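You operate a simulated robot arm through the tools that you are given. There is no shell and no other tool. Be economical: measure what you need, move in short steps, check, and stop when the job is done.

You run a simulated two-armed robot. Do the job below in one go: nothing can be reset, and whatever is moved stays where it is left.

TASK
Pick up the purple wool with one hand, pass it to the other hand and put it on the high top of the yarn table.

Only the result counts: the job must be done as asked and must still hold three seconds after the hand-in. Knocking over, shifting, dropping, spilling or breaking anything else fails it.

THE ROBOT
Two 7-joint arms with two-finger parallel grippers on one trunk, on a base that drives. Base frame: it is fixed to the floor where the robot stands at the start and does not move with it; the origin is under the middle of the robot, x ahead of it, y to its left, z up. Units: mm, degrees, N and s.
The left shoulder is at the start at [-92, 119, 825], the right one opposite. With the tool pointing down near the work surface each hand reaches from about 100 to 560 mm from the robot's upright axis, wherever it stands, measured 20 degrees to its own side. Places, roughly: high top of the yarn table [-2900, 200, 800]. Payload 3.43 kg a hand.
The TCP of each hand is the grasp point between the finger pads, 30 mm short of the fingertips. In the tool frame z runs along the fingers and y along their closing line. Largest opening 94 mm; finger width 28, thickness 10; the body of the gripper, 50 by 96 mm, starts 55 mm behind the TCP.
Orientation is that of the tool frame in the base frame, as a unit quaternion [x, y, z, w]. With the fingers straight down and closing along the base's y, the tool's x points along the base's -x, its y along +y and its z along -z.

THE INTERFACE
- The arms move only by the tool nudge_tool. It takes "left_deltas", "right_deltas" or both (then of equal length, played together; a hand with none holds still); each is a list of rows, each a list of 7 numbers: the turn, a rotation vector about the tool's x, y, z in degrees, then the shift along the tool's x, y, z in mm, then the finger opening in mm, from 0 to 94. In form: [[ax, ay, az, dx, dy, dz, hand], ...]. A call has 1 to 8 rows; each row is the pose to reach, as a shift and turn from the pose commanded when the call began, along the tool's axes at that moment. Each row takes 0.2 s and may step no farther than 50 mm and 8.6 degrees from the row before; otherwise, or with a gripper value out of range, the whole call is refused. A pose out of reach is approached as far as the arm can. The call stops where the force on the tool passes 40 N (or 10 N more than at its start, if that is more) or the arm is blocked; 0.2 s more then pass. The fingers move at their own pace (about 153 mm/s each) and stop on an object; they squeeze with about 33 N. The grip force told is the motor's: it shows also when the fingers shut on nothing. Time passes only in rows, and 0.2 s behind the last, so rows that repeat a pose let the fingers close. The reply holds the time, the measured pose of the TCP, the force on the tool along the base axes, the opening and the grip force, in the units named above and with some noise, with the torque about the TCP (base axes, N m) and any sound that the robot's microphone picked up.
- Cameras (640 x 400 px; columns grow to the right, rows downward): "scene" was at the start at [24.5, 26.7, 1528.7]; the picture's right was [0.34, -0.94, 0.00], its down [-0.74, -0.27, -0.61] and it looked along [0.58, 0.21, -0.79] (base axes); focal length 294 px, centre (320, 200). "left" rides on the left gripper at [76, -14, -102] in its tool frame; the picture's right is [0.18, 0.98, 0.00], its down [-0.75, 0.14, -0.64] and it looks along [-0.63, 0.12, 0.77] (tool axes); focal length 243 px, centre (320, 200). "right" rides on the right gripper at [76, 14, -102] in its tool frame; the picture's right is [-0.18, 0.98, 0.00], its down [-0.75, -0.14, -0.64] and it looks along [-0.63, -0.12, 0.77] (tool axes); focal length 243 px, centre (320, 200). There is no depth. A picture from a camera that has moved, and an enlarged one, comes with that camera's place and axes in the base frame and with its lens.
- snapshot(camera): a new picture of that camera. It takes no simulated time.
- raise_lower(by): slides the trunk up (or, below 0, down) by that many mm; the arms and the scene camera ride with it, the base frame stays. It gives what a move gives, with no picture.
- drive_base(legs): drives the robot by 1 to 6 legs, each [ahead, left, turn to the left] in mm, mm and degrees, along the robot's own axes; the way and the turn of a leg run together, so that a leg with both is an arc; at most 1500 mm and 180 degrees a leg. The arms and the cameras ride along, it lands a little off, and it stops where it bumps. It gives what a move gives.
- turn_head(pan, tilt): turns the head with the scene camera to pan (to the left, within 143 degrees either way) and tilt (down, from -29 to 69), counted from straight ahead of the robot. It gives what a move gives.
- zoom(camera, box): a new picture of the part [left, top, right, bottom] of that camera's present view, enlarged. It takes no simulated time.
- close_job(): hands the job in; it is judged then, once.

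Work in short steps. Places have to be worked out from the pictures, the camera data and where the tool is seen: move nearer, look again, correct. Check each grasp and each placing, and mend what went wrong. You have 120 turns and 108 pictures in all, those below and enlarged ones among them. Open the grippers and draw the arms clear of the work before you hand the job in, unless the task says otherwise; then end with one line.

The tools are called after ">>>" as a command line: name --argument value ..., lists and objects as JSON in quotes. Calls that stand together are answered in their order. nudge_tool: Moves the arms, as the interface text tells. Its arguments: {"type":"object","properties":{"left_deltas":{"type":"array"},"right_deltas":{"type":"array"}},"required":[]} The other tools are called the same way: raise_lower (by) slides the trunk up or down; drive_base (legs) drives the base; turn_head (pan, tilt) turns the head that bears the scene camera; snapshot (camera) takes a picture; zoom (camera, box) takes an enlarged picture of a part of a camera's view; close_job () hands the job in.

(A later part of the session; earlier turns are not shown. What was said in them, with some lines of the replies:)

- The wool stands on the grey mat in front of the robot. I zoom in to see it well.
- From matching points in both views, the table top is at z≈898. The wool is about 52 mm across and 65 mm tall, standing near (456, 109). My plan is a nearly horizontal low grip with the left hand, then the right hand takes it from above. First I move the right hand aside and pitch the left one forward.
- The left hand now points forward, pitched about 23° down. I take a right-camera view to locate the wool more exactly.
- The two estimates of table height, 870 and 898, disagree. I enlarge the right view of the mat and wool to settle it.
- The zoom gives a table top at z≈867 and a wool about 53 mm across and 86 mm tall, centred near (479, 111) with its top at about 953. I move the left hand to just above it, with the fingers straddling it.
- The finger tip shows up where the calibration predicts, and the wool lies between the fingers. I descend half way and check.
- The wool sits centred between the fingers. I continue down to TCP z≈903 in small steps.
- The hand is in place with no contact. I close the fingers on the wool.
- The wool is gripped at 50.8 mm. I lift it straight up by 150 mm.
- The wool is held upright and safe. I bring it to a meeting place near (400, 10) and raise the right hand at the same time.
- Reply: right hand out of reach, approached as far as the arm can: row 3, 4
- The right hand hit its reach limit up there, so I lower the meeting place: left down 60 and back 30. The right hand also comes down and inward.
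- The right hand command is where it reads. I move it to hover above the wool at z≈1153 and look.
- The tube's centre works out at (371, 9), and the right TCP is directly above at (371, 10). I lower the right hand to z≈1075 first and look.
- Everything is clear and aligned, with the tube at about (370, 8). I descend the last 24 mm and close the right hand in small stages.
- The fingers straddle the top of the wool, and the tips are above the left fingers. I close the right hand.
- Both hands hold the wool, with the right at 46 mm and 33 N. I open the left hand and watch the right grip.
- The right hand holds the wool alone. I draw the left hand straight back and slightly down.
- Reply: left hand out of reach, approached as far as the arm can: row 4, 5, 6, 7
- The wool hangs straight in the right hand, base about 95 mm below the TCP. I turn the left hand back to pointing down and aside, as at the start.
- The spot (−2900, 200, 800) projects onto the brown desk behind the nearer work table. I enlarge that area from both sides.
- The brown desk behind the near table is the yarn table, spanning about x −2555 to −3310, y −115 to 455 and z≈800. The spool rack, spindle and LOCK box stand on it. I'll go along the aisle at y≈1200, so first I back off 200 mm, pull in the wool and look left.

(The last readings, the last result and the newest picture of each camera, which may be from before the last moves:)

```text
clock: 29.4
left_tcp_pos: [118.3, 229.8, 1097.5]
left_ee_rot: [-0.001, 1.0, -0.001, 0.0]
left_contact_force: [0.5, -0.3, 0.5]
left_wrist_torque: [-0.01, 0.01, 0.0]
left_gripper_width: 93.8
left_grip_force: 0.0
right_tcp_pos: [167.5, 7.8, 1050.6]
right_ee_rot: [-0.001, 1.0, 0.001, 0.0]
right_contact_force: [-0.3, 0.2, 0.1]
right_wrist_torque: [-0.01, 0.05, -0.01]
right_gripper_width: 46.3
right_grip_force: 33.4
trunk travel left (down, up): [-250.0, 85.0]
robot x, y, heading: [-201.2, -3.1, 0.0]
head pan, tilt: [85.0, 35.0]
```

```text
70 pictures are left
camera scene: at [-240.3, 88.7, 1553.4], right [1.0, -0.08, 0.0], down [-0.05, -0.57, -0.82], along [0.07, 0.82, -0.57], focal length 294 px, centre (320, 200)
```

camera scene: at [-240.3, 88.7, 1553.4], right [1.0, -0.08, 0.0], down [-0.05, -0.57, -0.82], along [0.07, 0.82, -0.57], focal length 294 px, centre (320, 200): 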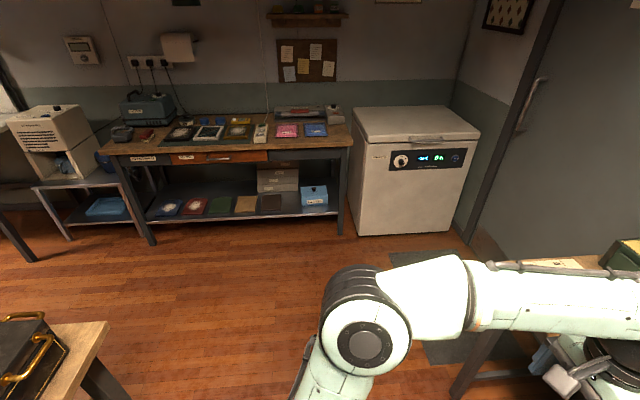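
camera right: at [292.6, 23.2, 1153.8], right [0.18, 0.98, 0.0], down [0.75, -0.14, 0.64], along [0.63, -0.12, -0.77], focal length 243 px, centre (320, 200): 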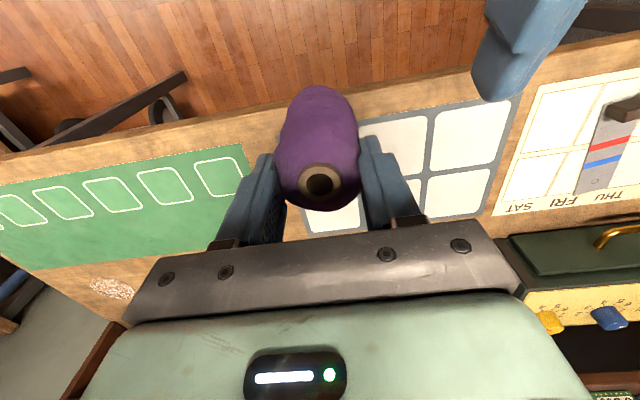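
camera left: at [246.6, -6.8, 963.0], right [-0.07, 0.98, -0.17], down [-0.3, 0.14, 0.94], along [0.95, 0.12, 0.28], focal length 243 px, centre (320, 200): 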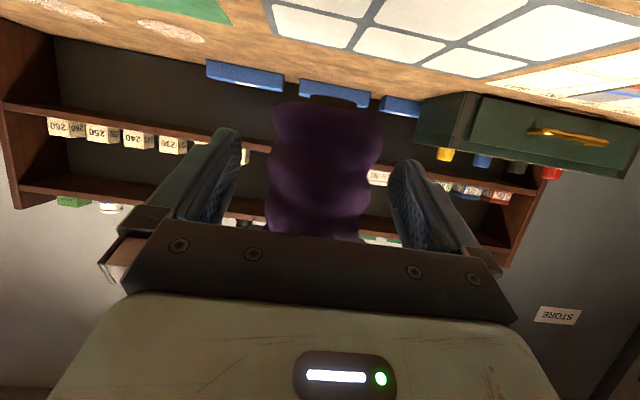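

The aisle is free up to y≈1800. I slide left 1170 mm and turn round to face along the aisle.

>>> drive_base --legs '[[0, 1170, 0], [0, 0, 90], [0, 0, 90]]'

>>> turn_head --pan 15 --tilt 25

>>> snapshot --camera "scene"

```text
clock: 48.1
left_tcp_pos: [-505.3, 971.5, 1096.7]
left_ee_rot: [1.0, 0.025, -0.001, 0.001]
left_contact_force: [-0.1, 0.8, -0.1]
left_wrist_torque: [-0.01, -0.02, 0.05]
left_gripper_width: 94.2
left_grip_force: 0.2
right_tcp_pos: [-565.3, 1190.2, 1050.3]
right_ee_rot: [1.0, 0.023, 0.0, 0.0]
right_contact_force: [-0.4, -0.1, 0.2]
right_wrist_torque: [-0.01, -0.02, -0.01]
right_gripper_width: 46.4
right_grip_force: 33.2
trunk travel left (down, up): [-250.0, 85.0]
robot x, y, heading: [-196.8, 1209.4, -177.2]
head pan, tilt: [85.0, 35.0]
```

```text
clock: 49.5
left_tcp_pos: [-505.3, 971.1, 1097.1]
left_ee_rot: [1.0, 0.024, 0.0, 0.001]
left_contact_force: [-0.2, 0.7, 0.1]
left_wrist_torque: [0.0, 0.0, 0.02]
left_gripper_width: 93.8
left_grip_force: 0.0
right_tcp_pos: [-565.8, 1188.2, 1050.3]
right_ee_rot: [1.0, 0.024, 0.001, 0.001]
right_contact_force: [0.5, -0.8, -0.3]
right_wrist_torque: [-0.02, -0.03, 0.01]
right_gripper_width: 46.4
right_grip_force: 33.0
trunk travel left (down, up): [-250.0, 85.0]
robot x, y, heading: [-195.3, 1215.1, -177.1]
head pan, tilt: [15.0, 25.0]
```

```text
69 pictures are left
camera scene: at [-241.7, 1190.4, 1569.2], right [-0.31, 0.95, 0.0], down [0.4, 0.13, -0.91], along [-0.86, -0.28, -0.42], focal length 294 px, centre (320, 200)
```

scene: 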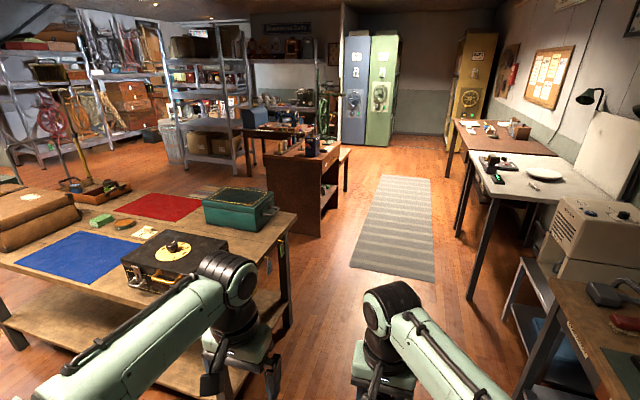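

The aisle ahead is clear. I correct the heading and drive ahead 1500 mm.

>>> drive_base --legs '[[0, 0, -2.9], [1500, 0, 0]]'

>>> turn_head --pan 40 --tilt 30

>>> snapshot --camera "scene"

```text
clock: 57.3
left_tcp_pos: [-2000.9, 951.5, 1095.8]
left_ee_rot: [1.0, 0.017, 0.0, 0.0]
left_contact_force: [-0.2, -0.4, 0.8]
left_wrist_torque: [0.02, -0.01, 0.0]
left_gripper_width: 94.0
left_grip_force: 0.0
right_tcp_pos: [-2058.9, 1171.9, 1051.6]
right_ee_rot: [1.0, 0.016, 0.0, 0.0]
right_contact_force: [0.8, -0.4, 0.4]
right_wrist_torque: [0.0, -0.01, 0.04]
right_gripper_width: 46.7
right_grip_force: 32.7
trunk travel left (down, up): [-250.0, 85.0]
robot x, y, heading: [-1689.1, 1192.0, -178.1]
head pan, tilt: [15.0, 25.0]
```

```text
clock: 58.2
left_tcp_pos: [-2000.9, 952.8, 1096.4]
left_ee_rot: [1.0, 0.017, 0.0, 0.0]
left_contact_force: [-0.7, -0.3, 0.6]
left_wrist_torque: [-0.02, 0.0, 0.02]
left_gripper_width: 94.1
left_grip_force: 0.0
right_tcp_pos: [-2058.1, 1171.2, 1051.1]
right_ee_rot: [1.0, 0.016, 0.001, 0.0]
right_contact_force: [0.0, 0.1, -0.4]
right_wrist_torque: [0.01, 0.03, 0.02]
right_gripper_width: 46.5
right_grip_force: 32.9
trunk travel left (down, up): [-250.0, 85.0]
robot x, y, heading: [-1688.3, 1191.7, -178.3]
head pan, tilt: [40.0, 30.0]
```

```text
68 pictures are left
camera scene: at [-1714.3, 1133.7, 1561.2], right [-0.67, 0.74, 0.0], down [0.37, 0.33, -0.87], along [-0.65, -0.58, -0.5], focal length 294 px, centre (320, 200)
```

scene: 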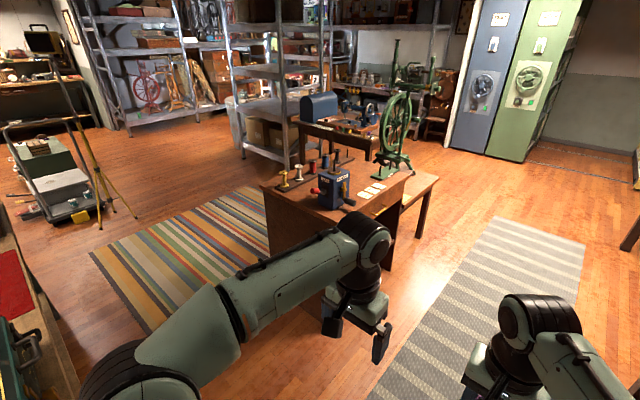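

Now the yarn table shows a high desk top and a lower wing with the spinning wheel. I enlarge it.

>>> zoom --camera "scene" --box '[250, 130, 450, 255]'

```text
3.20 times, centred on (350, 192) of scene
camera zoom: at [-1714.3, 1133.7, 1561.2], right [-0.67, 0.74, 0.0], down [0.37, 0.33, -0.87], along [-0.65, -0.58, -0.5], focal length 942 px, centre (224, 224)
```

zoom: 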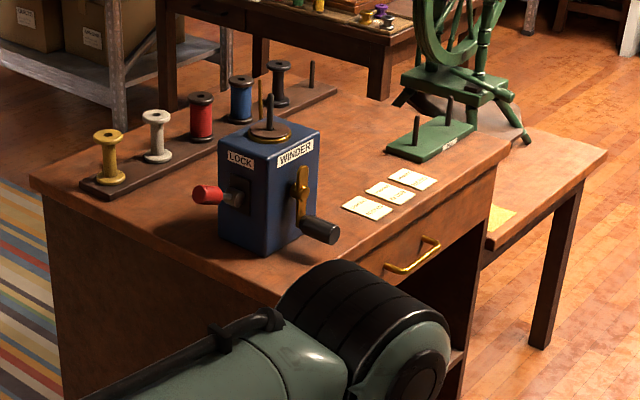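

The high top spans about x −2580 to −3268 and y −105 to 463. The winder is at about (−2710, 330), three cards lie at y≈390, and the green holder is at about (−3209, 329). There's free wood around (−3010, 285), so I drive alongside and turn to face the desk from the aisle.

>>> drive_base --legs '[[1170, 0, 0], [0, 0, 88]]'

>>> turn_head --pan -5 --tilt 48

>>> snapshot --camera "scene"

>>> snapshot --camera "right"

```text
clock: 68.0
left_tcp_pos: [-2612.9, 825.6, 1096.9]
left_ee_rot: [0.687, 0.726, 0.001, 0.0]
left_contact_force: [0.2, -0.1, 1.0]
left_wrist_torque: [0.0, -0.02, -0.01]
left_gripper_width: 94.1
left_grip_force: 0.0
right_tcp_pos: [-2831.4, 765.3, 1050.6]
right_ee_rot: [0.688, 0.726, 0.0, 0.0]
right_contact_force: [0.6, -1.1, -0.7]
right_wrist_torque: [0.01, -0.02, -0.01]
right_gripper_width: 46.2
right_grip_force: 33.0
trunk travel left (down, up): [-250.0, 85.0]
robot x, y, heading: [-2861.2, 1133.6, -87.1]
head pan, tilt: [40.0, 30.0]
```

```text
clock: 69.1
left_tcp_pos: [-2614.0, 825.9, 1096.9]
left_ee_rot: [0.687, 0.726, -0.001, 0.001]
left_contact_force: [0.7, 0.1, 0.2]
left_wrist_torque: [-0.01, -0.02, 0.03]
left_gripper_width: 94.1
left_grip_force: 0.0
right_tcp_pos: [-2830.6, 765.0, 1051.8]
right_ee_rot: [0.688, 0.726, 0.0, 0.0]
right_contact_force: [0.7, -0.6, -0.8]
right_wrist_torque: [-0.04, 0.04, -0.03]
right_gripper_width: 46.3
right_grip_force: 32.7
trunk travel left (down, up): [-250.0, 85.0]
robot x, y, heading: [-2857.7, 1135.7, -86.7]
head pan, tilt: [-5.0, 48.0]
```

```text
66 pictures are left
camera scene: at [-2866.2, 1100.7, 1534.5], right [-1.0, 0.03, 0.0], down [0.02, 0.74, -0.67], along [-0.02, -0.67, -0.74], focal length 294 px, centre (320, 200)
```

scene: 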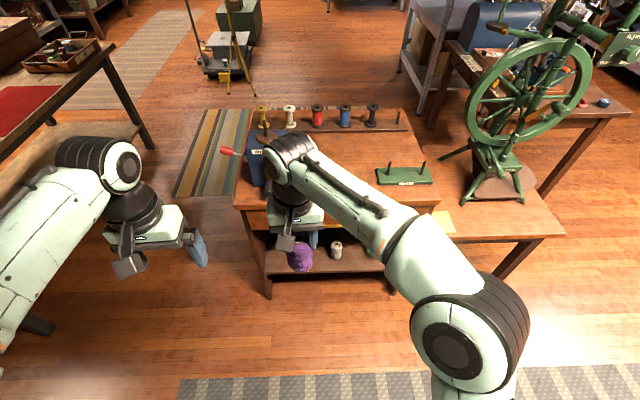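

```text
65 pictures are left
camera right: at [-2822.0, 841.9, 1153.4], right [0.99, -0.13, 0.0], down [-0.1, -0.76, 0.64], along [-0.08, -0.64, -0.77], focal length 243 px, centre (320, 200)
```

right: 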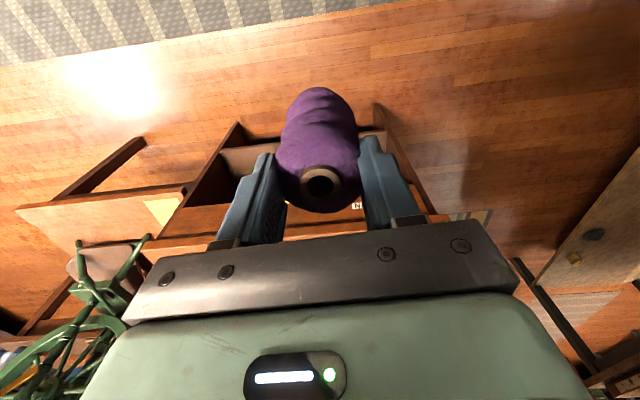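

The desk geometry agrees from this side too. I extend the right hand to about 500 mm ahead and 140 mm right, and lower it by 80. The wool stays clear, still short of the desk.

>>> nudge_tool --right_deltas '[[0, 0, 0, -22, -25, 13, 0], [0, 0, 0, -44, -50, 27, 0], [0, 0, 0, -66, -75, 40, 0], [0, 0, 0, -88, -100, 53, 0], [0, 0, 0, -110, -125, 67, 0], [0, 0, 0, -130, -150, 80, 0]]'

>>> snapshot --camera "scene"

```text
clock: 70.5
left_tcp_pos: [-2614.6, 824.9, 1097.4]
left_ee_rot: [0.688, 0.725, 0.001, -0.001]
left_contact_force: [0.1, -0.7, -0.3]
left_wrist_torque: [0.0, -0.02, 0.0]
left_gripper_width: 94.2
left_grip_force: 0.0
right_tcp_pos: [-2977.1, 624.1, 970.7]
right_ee_rot: [0.687, 0.726, 0.001, 0.0]
right_contact_force: [-0.4, 0.2, 0.8]
right_wrist_torque: [0.04, 0.02, -0.02]
right_gripper_width: 46.3
right_grip_force: 33.6
trunk travel left (down, up): [-250.0, 85.0]
robot x, y, heading: [-2855.4, 1135.7, -86.7]
head pan, tilt: [-5.0, 48.0]
```

```text
64 pictures are left
camera scene: at [-2866.8, 1099.8, 1534.4], right [-1.0, 0.03, 0.0], down [0.02, 0.74, -0.67], along [-0.02, -0.67, -0.74], focal length 294 px, centre (320, 200)
```

scene: 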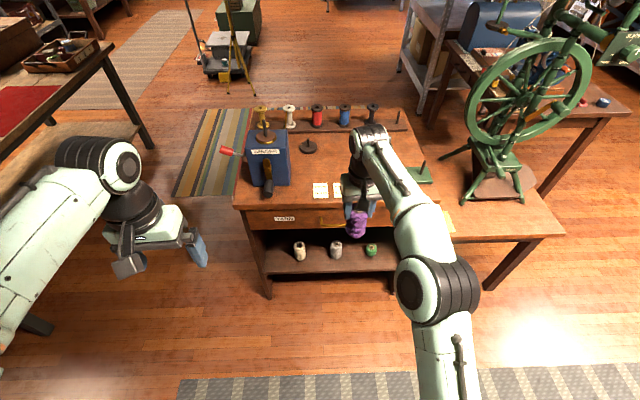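

Winder, spindle and cards are all visible, and the way in over the edge at x≈−3000 is clear. I drive forward 240 mm first.

>>> drive_base --legs '[[240, -35, 0]]'

>>> snapshot --camera "scene"

>>> snapshot --camera "right"

```text
clock: 72.3
left_tcp_pos: [-2638.5, 579.4, 1096.6]
left_ee_rot: [0.69, 0.724, 0.0, 0.0]
left_contact_force: [0.0, -1.1, 0.6]
left_wrist_torque: [0.02, 0.0, -0.01]
left_gripper_width: 94.0
left_grip_force: 0.1
right_tcp_pos: [-3002.7, 380.8, 969.9]
right_ee_rot: [0.69, 0.723, 0.0, 0.0]
right_contact_force: [0.0, 0.6, 0.0]
right_wrist_torque: [-0.02, -0.01, 0.05]
right_gripper_width: 46.2
right_grip_force: 32.9
trunk travel left (down, up): [-250.0, 85.0]
robot x, y, heading: [-2884.5, 894.7, -87.2]
head pan, tilt: [-5.0, 48.0]
```

```text
63 pictures are left
camera scene: at [-2889.6, 855.2, 1534.4], right [-1.0, 0.04, 0.0], down [0.03, 0.74, -0.67], along [-0.03, -0.67, -0.74], focal length 294 px, centre (320, 200)
```

scene: 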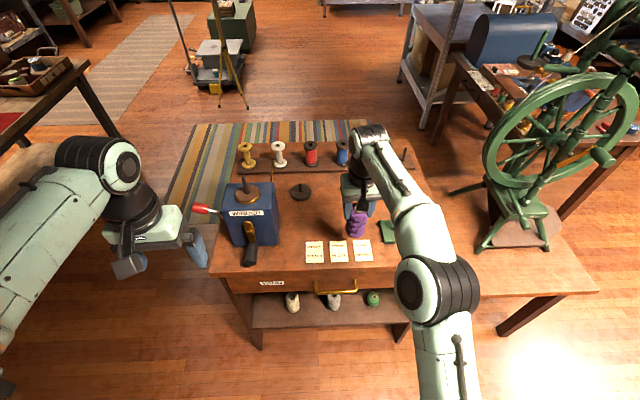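

```text
62 pictures are left
camera right: at [-2992.4, 458.0, 1073.0], right [0.99, -0.14, 0.0], down [-0.11, -0.76, 0.64], along [-0.09, -0.64, -0.77], focal length 243 px, centre (320, 200)
```

right: 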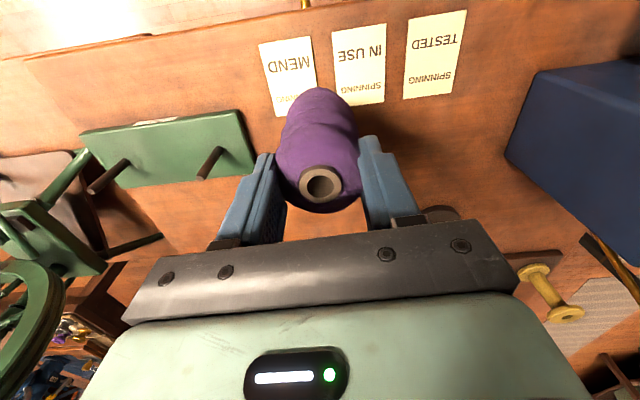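

Measured from here, the cards end at y≈362, the holder begins at x≈−3103, and the spindle is at about (−2852, 140). The target (−2990, 272) is free, so I drive 50 mm more and do the rest with the arm.

>>> drive_base --legs '[[50, 5, 0]]'

```text
clock: 73.2
left_tcp_pos: [-2631.6, 529.0, 1097.2]
left_ee_rot: [0.69, 0.723, 0.001, -0.001]
left_contact_force: [0.4, -0.7, -0.3]
left_wrist_torque: [0.06, 0.01, 0.01]
left_gripper_width: 93.7
left_grip_force: 0.1
right_tcp_pos: [-2995.2, 331.8, 969.4]
right_ee_rot: [0.69, 0.724, 0.0, 0.0]
right_contact_force: [-0.2, -0.8, 0.5]
right_wrist_torque: [0.04, 0.01, 0.0]
right_gripper_width: 46.4
right_grip_force: 33.4
trunk travel left (down, up): [-250.0, 85.0]
robot x, y, heading: [-2878.7, 842.0, -87.3]
head pan, tilt: [-5.0, 48.0]
```

I reach 60 mm forward and lower to z≈925, so the wool base is about 30 mm above the top.

>>> nudge_tool --right_deltas '[[0, 0, 0, -20, 0, 12, 0], [0, 0, 0, -40, 0, 25, 0], [0, 0, 0, -60, 0, 35, 0], [0, 0, 0, -60, 0, 45, 0]]'

>>> snapshot --camera "right"

>>> zoom --camera "scene" --box '[240, 140, 440, 265]'

```text
clock: 74.2
left_tcp_pos: [-2630.2, 530.0, 1096.9]
left_ee_rot: [0.691, 0.723, 0.0, 0.0]
left_contact_force: [-0.1, 0.0, 0.0]
left_wrist_torque: [-0.01, 0.0, 0.02]
left_gripper_width: 94.1
left_grip_force: 0.2
right_tcp_pos: [-2997.9, 299.9, 927.6]
right_ee_rot: [0.69, 0.724, 0.0, 0.0]
right_contact_force: [0.3, 0.1, -0.1]
right_wrist_torque: [0.01, -0.01, -0.03]
right_gripper_width: 46.2
right_grip_force: 32.9
right hand out of reach, approached as far as the arm can: row 2, 3, 4
trunk travel left (down, up): [-250.0, 85.0]
robot x, y, heading: [-2875.9, 841.7, -87.6]
head pan, tilt: [-5.0, 48.0]
```

```text
61 pictures are left
camera right: at [-2987.3, 377.1, 1030.5], right [0.99, -0.14, 0.0], down [-0.11, -0.76, 0.64], along [-0.09, -0.64, -0.77], focal length 243 px, centre (320, 200)
```

right: 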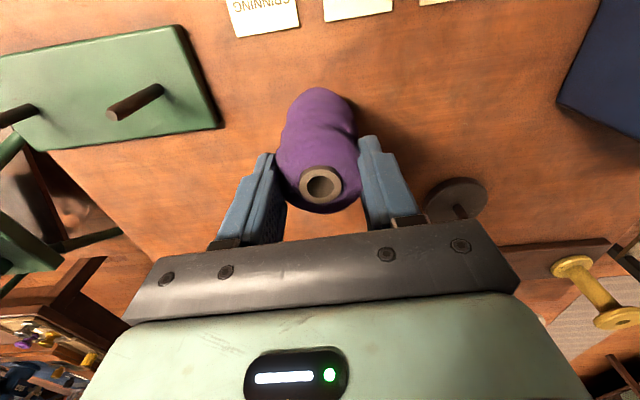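

```text
3.20 times, centred on (340, 202) of scene
camera zoom: at [-2882.0, 807.0, 1534.4], right [-1.0, 0.04, 0.0], down [0.03, 0.74, -0.67], along [-0.03, -0.67, -0.74], focal length 942 px, centre (256, 192)
```

zoom: 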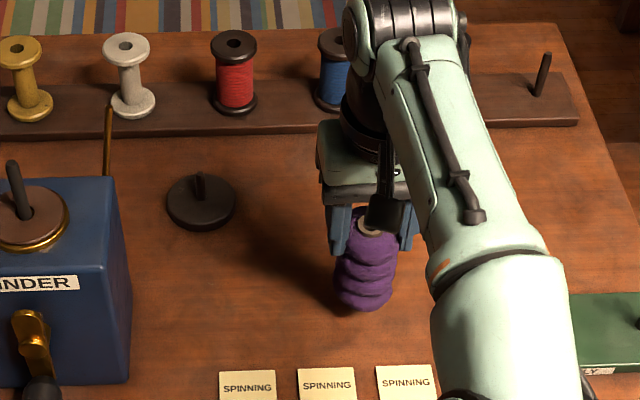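

The spot is clear, with the cards about 35 mm away from the wool. I lower straight down 25 mm.

>>> nudge_tool --right_deltas '[[0, 0, 0, 0, 0, 10, 0], [0, 0, 0, 0, 0, 18, 0], [0, 0, 0, 0, 0, 25, 0]]'

>>> zoom --camera "scene" --box '[300, 170, 400, 232]'

```text
clock: 75.0
left_tcp_pos: [-2631.2, 530.9, 1097.2]
left_ee_rot: [0.691, 0.723, 0.0, 0.001]
left_contact_force: [0.3, 0.5, -0.2]
left_wrist_torque: [-0.01, -0.01, 0.0]
left_gripper_width: 94.1
left_grip_force: 0.1
right_tcp_pos: [-2995.1, 301.4, 903.1]
right_ee_rot: [0.69, 0.723, 0.0, 0.0]
right_contact_force: [0.8, -0.2, 0.0]
right_wrist_torque: [0.01, 0.0, -0.02]
right_gripper_width: 46.2
right_grip_force: 33.4
trunk travel left (down, up): [-250.0, 85.0]
robot x, y, heading: [-2873.9, 839.7, -87.3]
head pan, tilt: [-5.0, 48.0]
```

```text
6.40 times, centred on (350, 201) of scene
camera zoom: at [-2882.2, 806.7, 1534.4], right [-1.0, 0.04, 0.0], down [0.03, 0.74, -0.67], along [-0.03, -0.67, -0.74], focal length 1885 px, centre (128, 194)
```

zoom: 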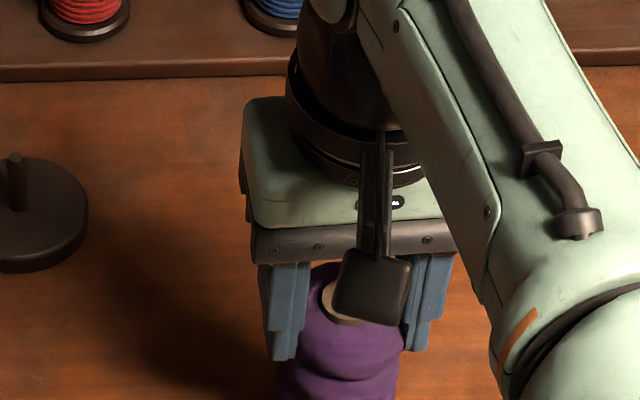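

No contact yet. I lower in 3 mm steps until force shows.

>>> nudge_tool --right_deltas '[[0, 0, 0, 0, 0, 3, 0], [0, 0, 0, 0, 0, 5, 0], [0, 0, 0, 0, 0, 7, 0]]'

>>> snapshot --camera "right"

```text
clock: 75.8
left_tcp_pos: [-2631.8, 533.0, 1097.7]
left_ee_rot: [0.69, 0.723, 0.0, 0.0]
left_contact_force: [1.0, 0.3, 0.2]
left_wrist_torque: [0.02, -0.04, -0.02]
left_gripper_width: 93.8
left_grip_force: 0.1
right_tcp_pos: [-2995.8, 302.5, 902.2]
right_ee_rot: [0.691, 0.723, -0.003, 0.003]
right_contact_force: [-2.1, -0.7, 31.5]
right_wrist_torque: [0.19, 0.22, 0.01]
right_gripper_width: 45.8
right_grip_force: 32.9
trunk travel left (down, up): [-250.0, 85.0]
robot x, y, heading: [-2872.1, 844.0, -87.2]
head pan, tilt: [-5.0, 48.0]
```

```text
58 pictures are left
camera right: at [-2985.1, 380.4, 1003.1], right [0.99, -0.14, 0.0], down [-0.11, -0.75, 0.65], along [-0.09, -0.64, -0.76], focal length 243 px, centre (320, 200)
```

right: 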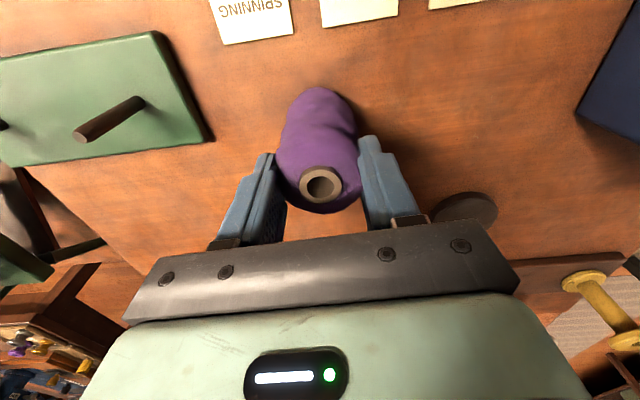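

Contact: 31 N upward at z≈902. I back the command off by 5 mm to ease the press.

>>> nudge_tool --right_deltas '[[0, 0, 0, 0, 0, -3, 0], [0, 0, 0, 0, 0, -5, 0], [0, 0, 0, 0, 0, -5, 0]]'

```text
clock: 76.6
left_tcp_pos: [-2630.7, 532.0, 1097.3]
left_ee_rot: [0.69, 0.724, 0.0, 0.0]
left_contact_force: [0.0, 0.4, -0.1]
left_wrist_torque: [-0.04, -0.01, -0.01]
left_gripper_width: 93.8
left_grip_force: 0.0
right_tcp_pos: [-2995.0, 301.6, 901.0]
right_ee_rot: [0.69, 0.724, -0.001, 0.001]
right_contact_force: [-0.3, -4.7, 17.6]
right_wrist_torque: [-0.34, -0.07, 0.02]
right_gripper_width: 46.2
right_grip_force: 32.3
trunk travel left (down, up): [-250.0, 85.0]
robot x, y, heading: [-2874.9, 841.3, -87.4]
head pan, tilt: [-5.0, 48.0]
```

Still 18 N. I ease off 2 mm more.

>>> nudge_tool --right_deltas '[[0, 0, 0, 0, 0, -1, 0], [0, 0, 0, 0, 0, -2, 0], [0, 0, 0, 0, 0, -2, 0]]'

```text
clock: 77.4
left_tcp_pos: [-2632.3, 530.9, 1096.5]
left_ee_rot: [0.691, 0.723, 0.0, 0.0]
left_contact_force: [-0.3, -0.2, -0.1]
left_wrist_torque: [-0.01, 0.01, 0.01]
left_gripper_width: 93.9
left_grip_force: 0.0
right_tcp_pos: [-2995.9, 301.9, 901.7]
right_ee_rot: [0.69, 0.724, 0.001, 0.0]
right_contact_force: [3.1, -0.6, 4.1]
right_wrist_torque: [-0.09, -0.2, -0.03]
right_gripper_width: 46.1
right_grip_force: 33.1
trunk travel left (down, up): [-250.0, 85.0]
robot x, y, heading: [-2874.1, 842.2, -87.2]
head pan, tilt: [-5.0, 48.0]
```

The wool stands on the top with a light 4 N press. I open the fingers slowly to 80 mm.

>>> nudge_tool --right_deltas '[[0, 0, 0, 0, 0, 0, 50], [0, 0, 0, 0, 0, 0, 58], [0, 0, 0, 0, 0, 0, 68], [0, 0, 0, 0, 0, 0, 80], [0, 0, 0, 0, 0, 0, 80]]'

>>> snapshot --camera "right"

```text
clock: 78.6
left_tcp_pos: [-2632.0, 530.3, 1096.1]
left_ee_rot: [0.69, 0.724, 0.0, 0.0]
left_contact_force: [-0.6, 0.2, 0.3]
left_wrist_torque: [0.06, 0.02, 0.02]
left_gripper_width: 94.0
left_grip_force: 0.0
right_tcp_pos: [-2995.3, 301.9, 902.8]
right_ee_rot: [0.69, 0.723, 0.0, 0.0]
right_contact_force: [0.8, 0.4, 0.1]
right_wrist_torque: [-0.01, 0.01, -0.01]
right_gripper_width: 80.3
right_grip_force: 0.0
trunk travel left (down, up): [-250.0, 85.0]
robot x, y, heading: [-2876.5, 841.0, -87.0]
head pan, tilt: [-5.0, 48.0]
```

```text
57 pictures are left
camera right: at [-2986.3, 378.7, 1005.0], right [0.99, -0.14, 0.0], down [-0.11, -0.76, 0.64], along [-0.09, -0.64, -0.77], focal length 243 px, centre (320, 200)
```

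right: 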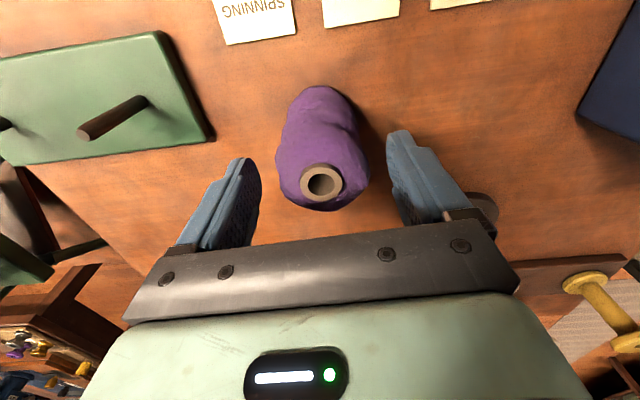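

The wool stands free and upright. I raise the right hand while drawing it slightly back.

>>> nudge_tool --right_deltas '[[0, 0, 0, 0, 0, -15, 80], [0, 0, 0, 5, 0, -30, 80], [0, 0, 0, 15, 0, -50, 80], [0, 0, 0, 35, 0, -75, 80], [0, 0, 0, 65, 0, -95, 80], [0, 0, 0, 100, 0, -110, 80]]'

>>> snapshot --camera "right"

>>> snapshot --camera "scene"

```text
clock: 80.0
left_tcp_pos: [-2631.5, 531.1, 1097.3]
left_ee_rot: [0.69, 0.723, 0.0, 0.0]
left_contact_force: [1.0, 1.4, -0.3]
left_wrist_torque: [0.0, 0.02, -0.01]
left_gripper_width: 94.0
left_grip_force: 0.0
right_tcp_pos: [-2999.6, 402.3, 1014.0]
right_ee_rot: [0.691, 0.723, 0.0, 0.0]
right_contact_force: [-0.1, -0.4, 0.2]
right_wrist_torque: [-0.01, -0.02, -0.02]
right_gripper_width: 79.7
right_grip_force: 0.1
trunk travel left (down, up): [-250.0, 85.0]
robot x, y, heading: [-2877.9, 839.2, -87.3]
head pan, tilt: [-5.0, 48.0]
```

```text
56 pictures are left
camera right: at [-2989.5, 479.0, 1115.5], right [0.99, -0.14, 0.0], down [-0.11, -0.76, 0.64], along [-0.09, -0.64, -0.77], focal length 243 px, centre (320, 200)
```

right: 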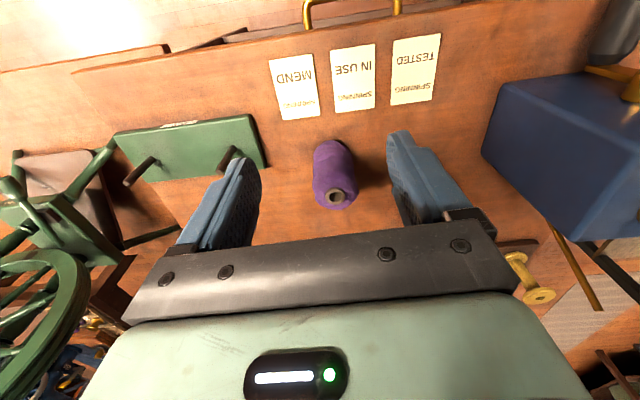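

```text
55 pictures are left
camera scene: at [-2882.4, 807.9, 1534.4], right [-1.0, 0.04, 0.0], down [0.03, 0.74, -0.67], along [-0.03, -0.67, -0.74], focal length 294 px, centre (320, 200)
```

scene: 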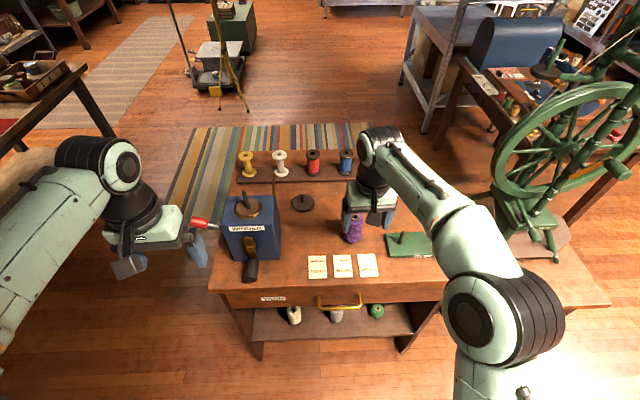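

The wool stands upright on the high top and nothing else has moved. I drive back 300 mm to draw the arms clear.

>>> drive_base --legs '[[-300, 0, 0]]'

>>> snapshot --camera "scene"

```text
clock: 82.1
left_tcp_pos: [-2644.7, 831.1, 1096.6]
left_ee_rot: [0.688, 0.726, 0.0, -0.002]
left_contact_force: [-1.2, 0.9, -0.2]
left_wrist_torque: [-0.03, -0.01, 0.02]
left_gripper_width: 94.0
left_grip_force: 0.1
right_tcp_pos: [-3011.4, 697.4, 1012.5]
right_ee_rot: [0.688, 0.726, 0.0, 0.0]
right_contact_force: [0.7, 0.8, -0.7]
right_wrist_torque: [-0.03, 0.02, -0.03]
right_gripper_width: 80.0
right_grip_force: 0.1
trunk travel left (down, up): [-250.0, 85.0]
robot x, y, heading: [-2892.6, 1135.6, -87.0]
head pan, tilt: [-5.0, 48.0]
```

```text
54 pictures are left
camera scene: at [-2897.1, 1104.6, 1534.5], right [-1.0, 0.03, 0.0], down [0.02, 0.74, -0.67], along [-0.02, -0.67, -0.74], focal length 294 px, centre (320, 200)
```

scene: 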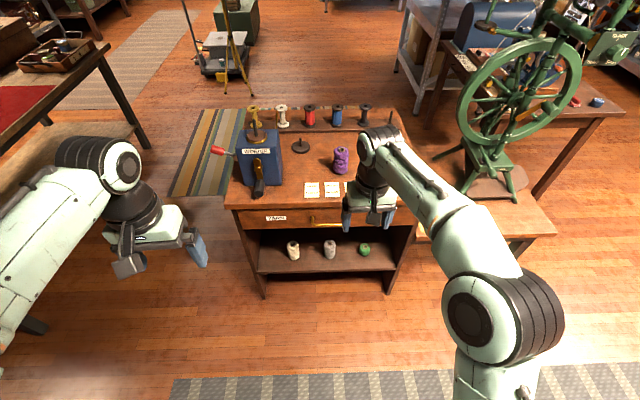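

The wool stands on the high top, the grippers are open and both arms are clear. I hand the job in.

>>> close_job

```text
The job is handed in.
```

The purple wool was picked up with the left hand, passed to the right, and now stands upright on the high top of the yarn table; I saw nothing else moved in the pictures.
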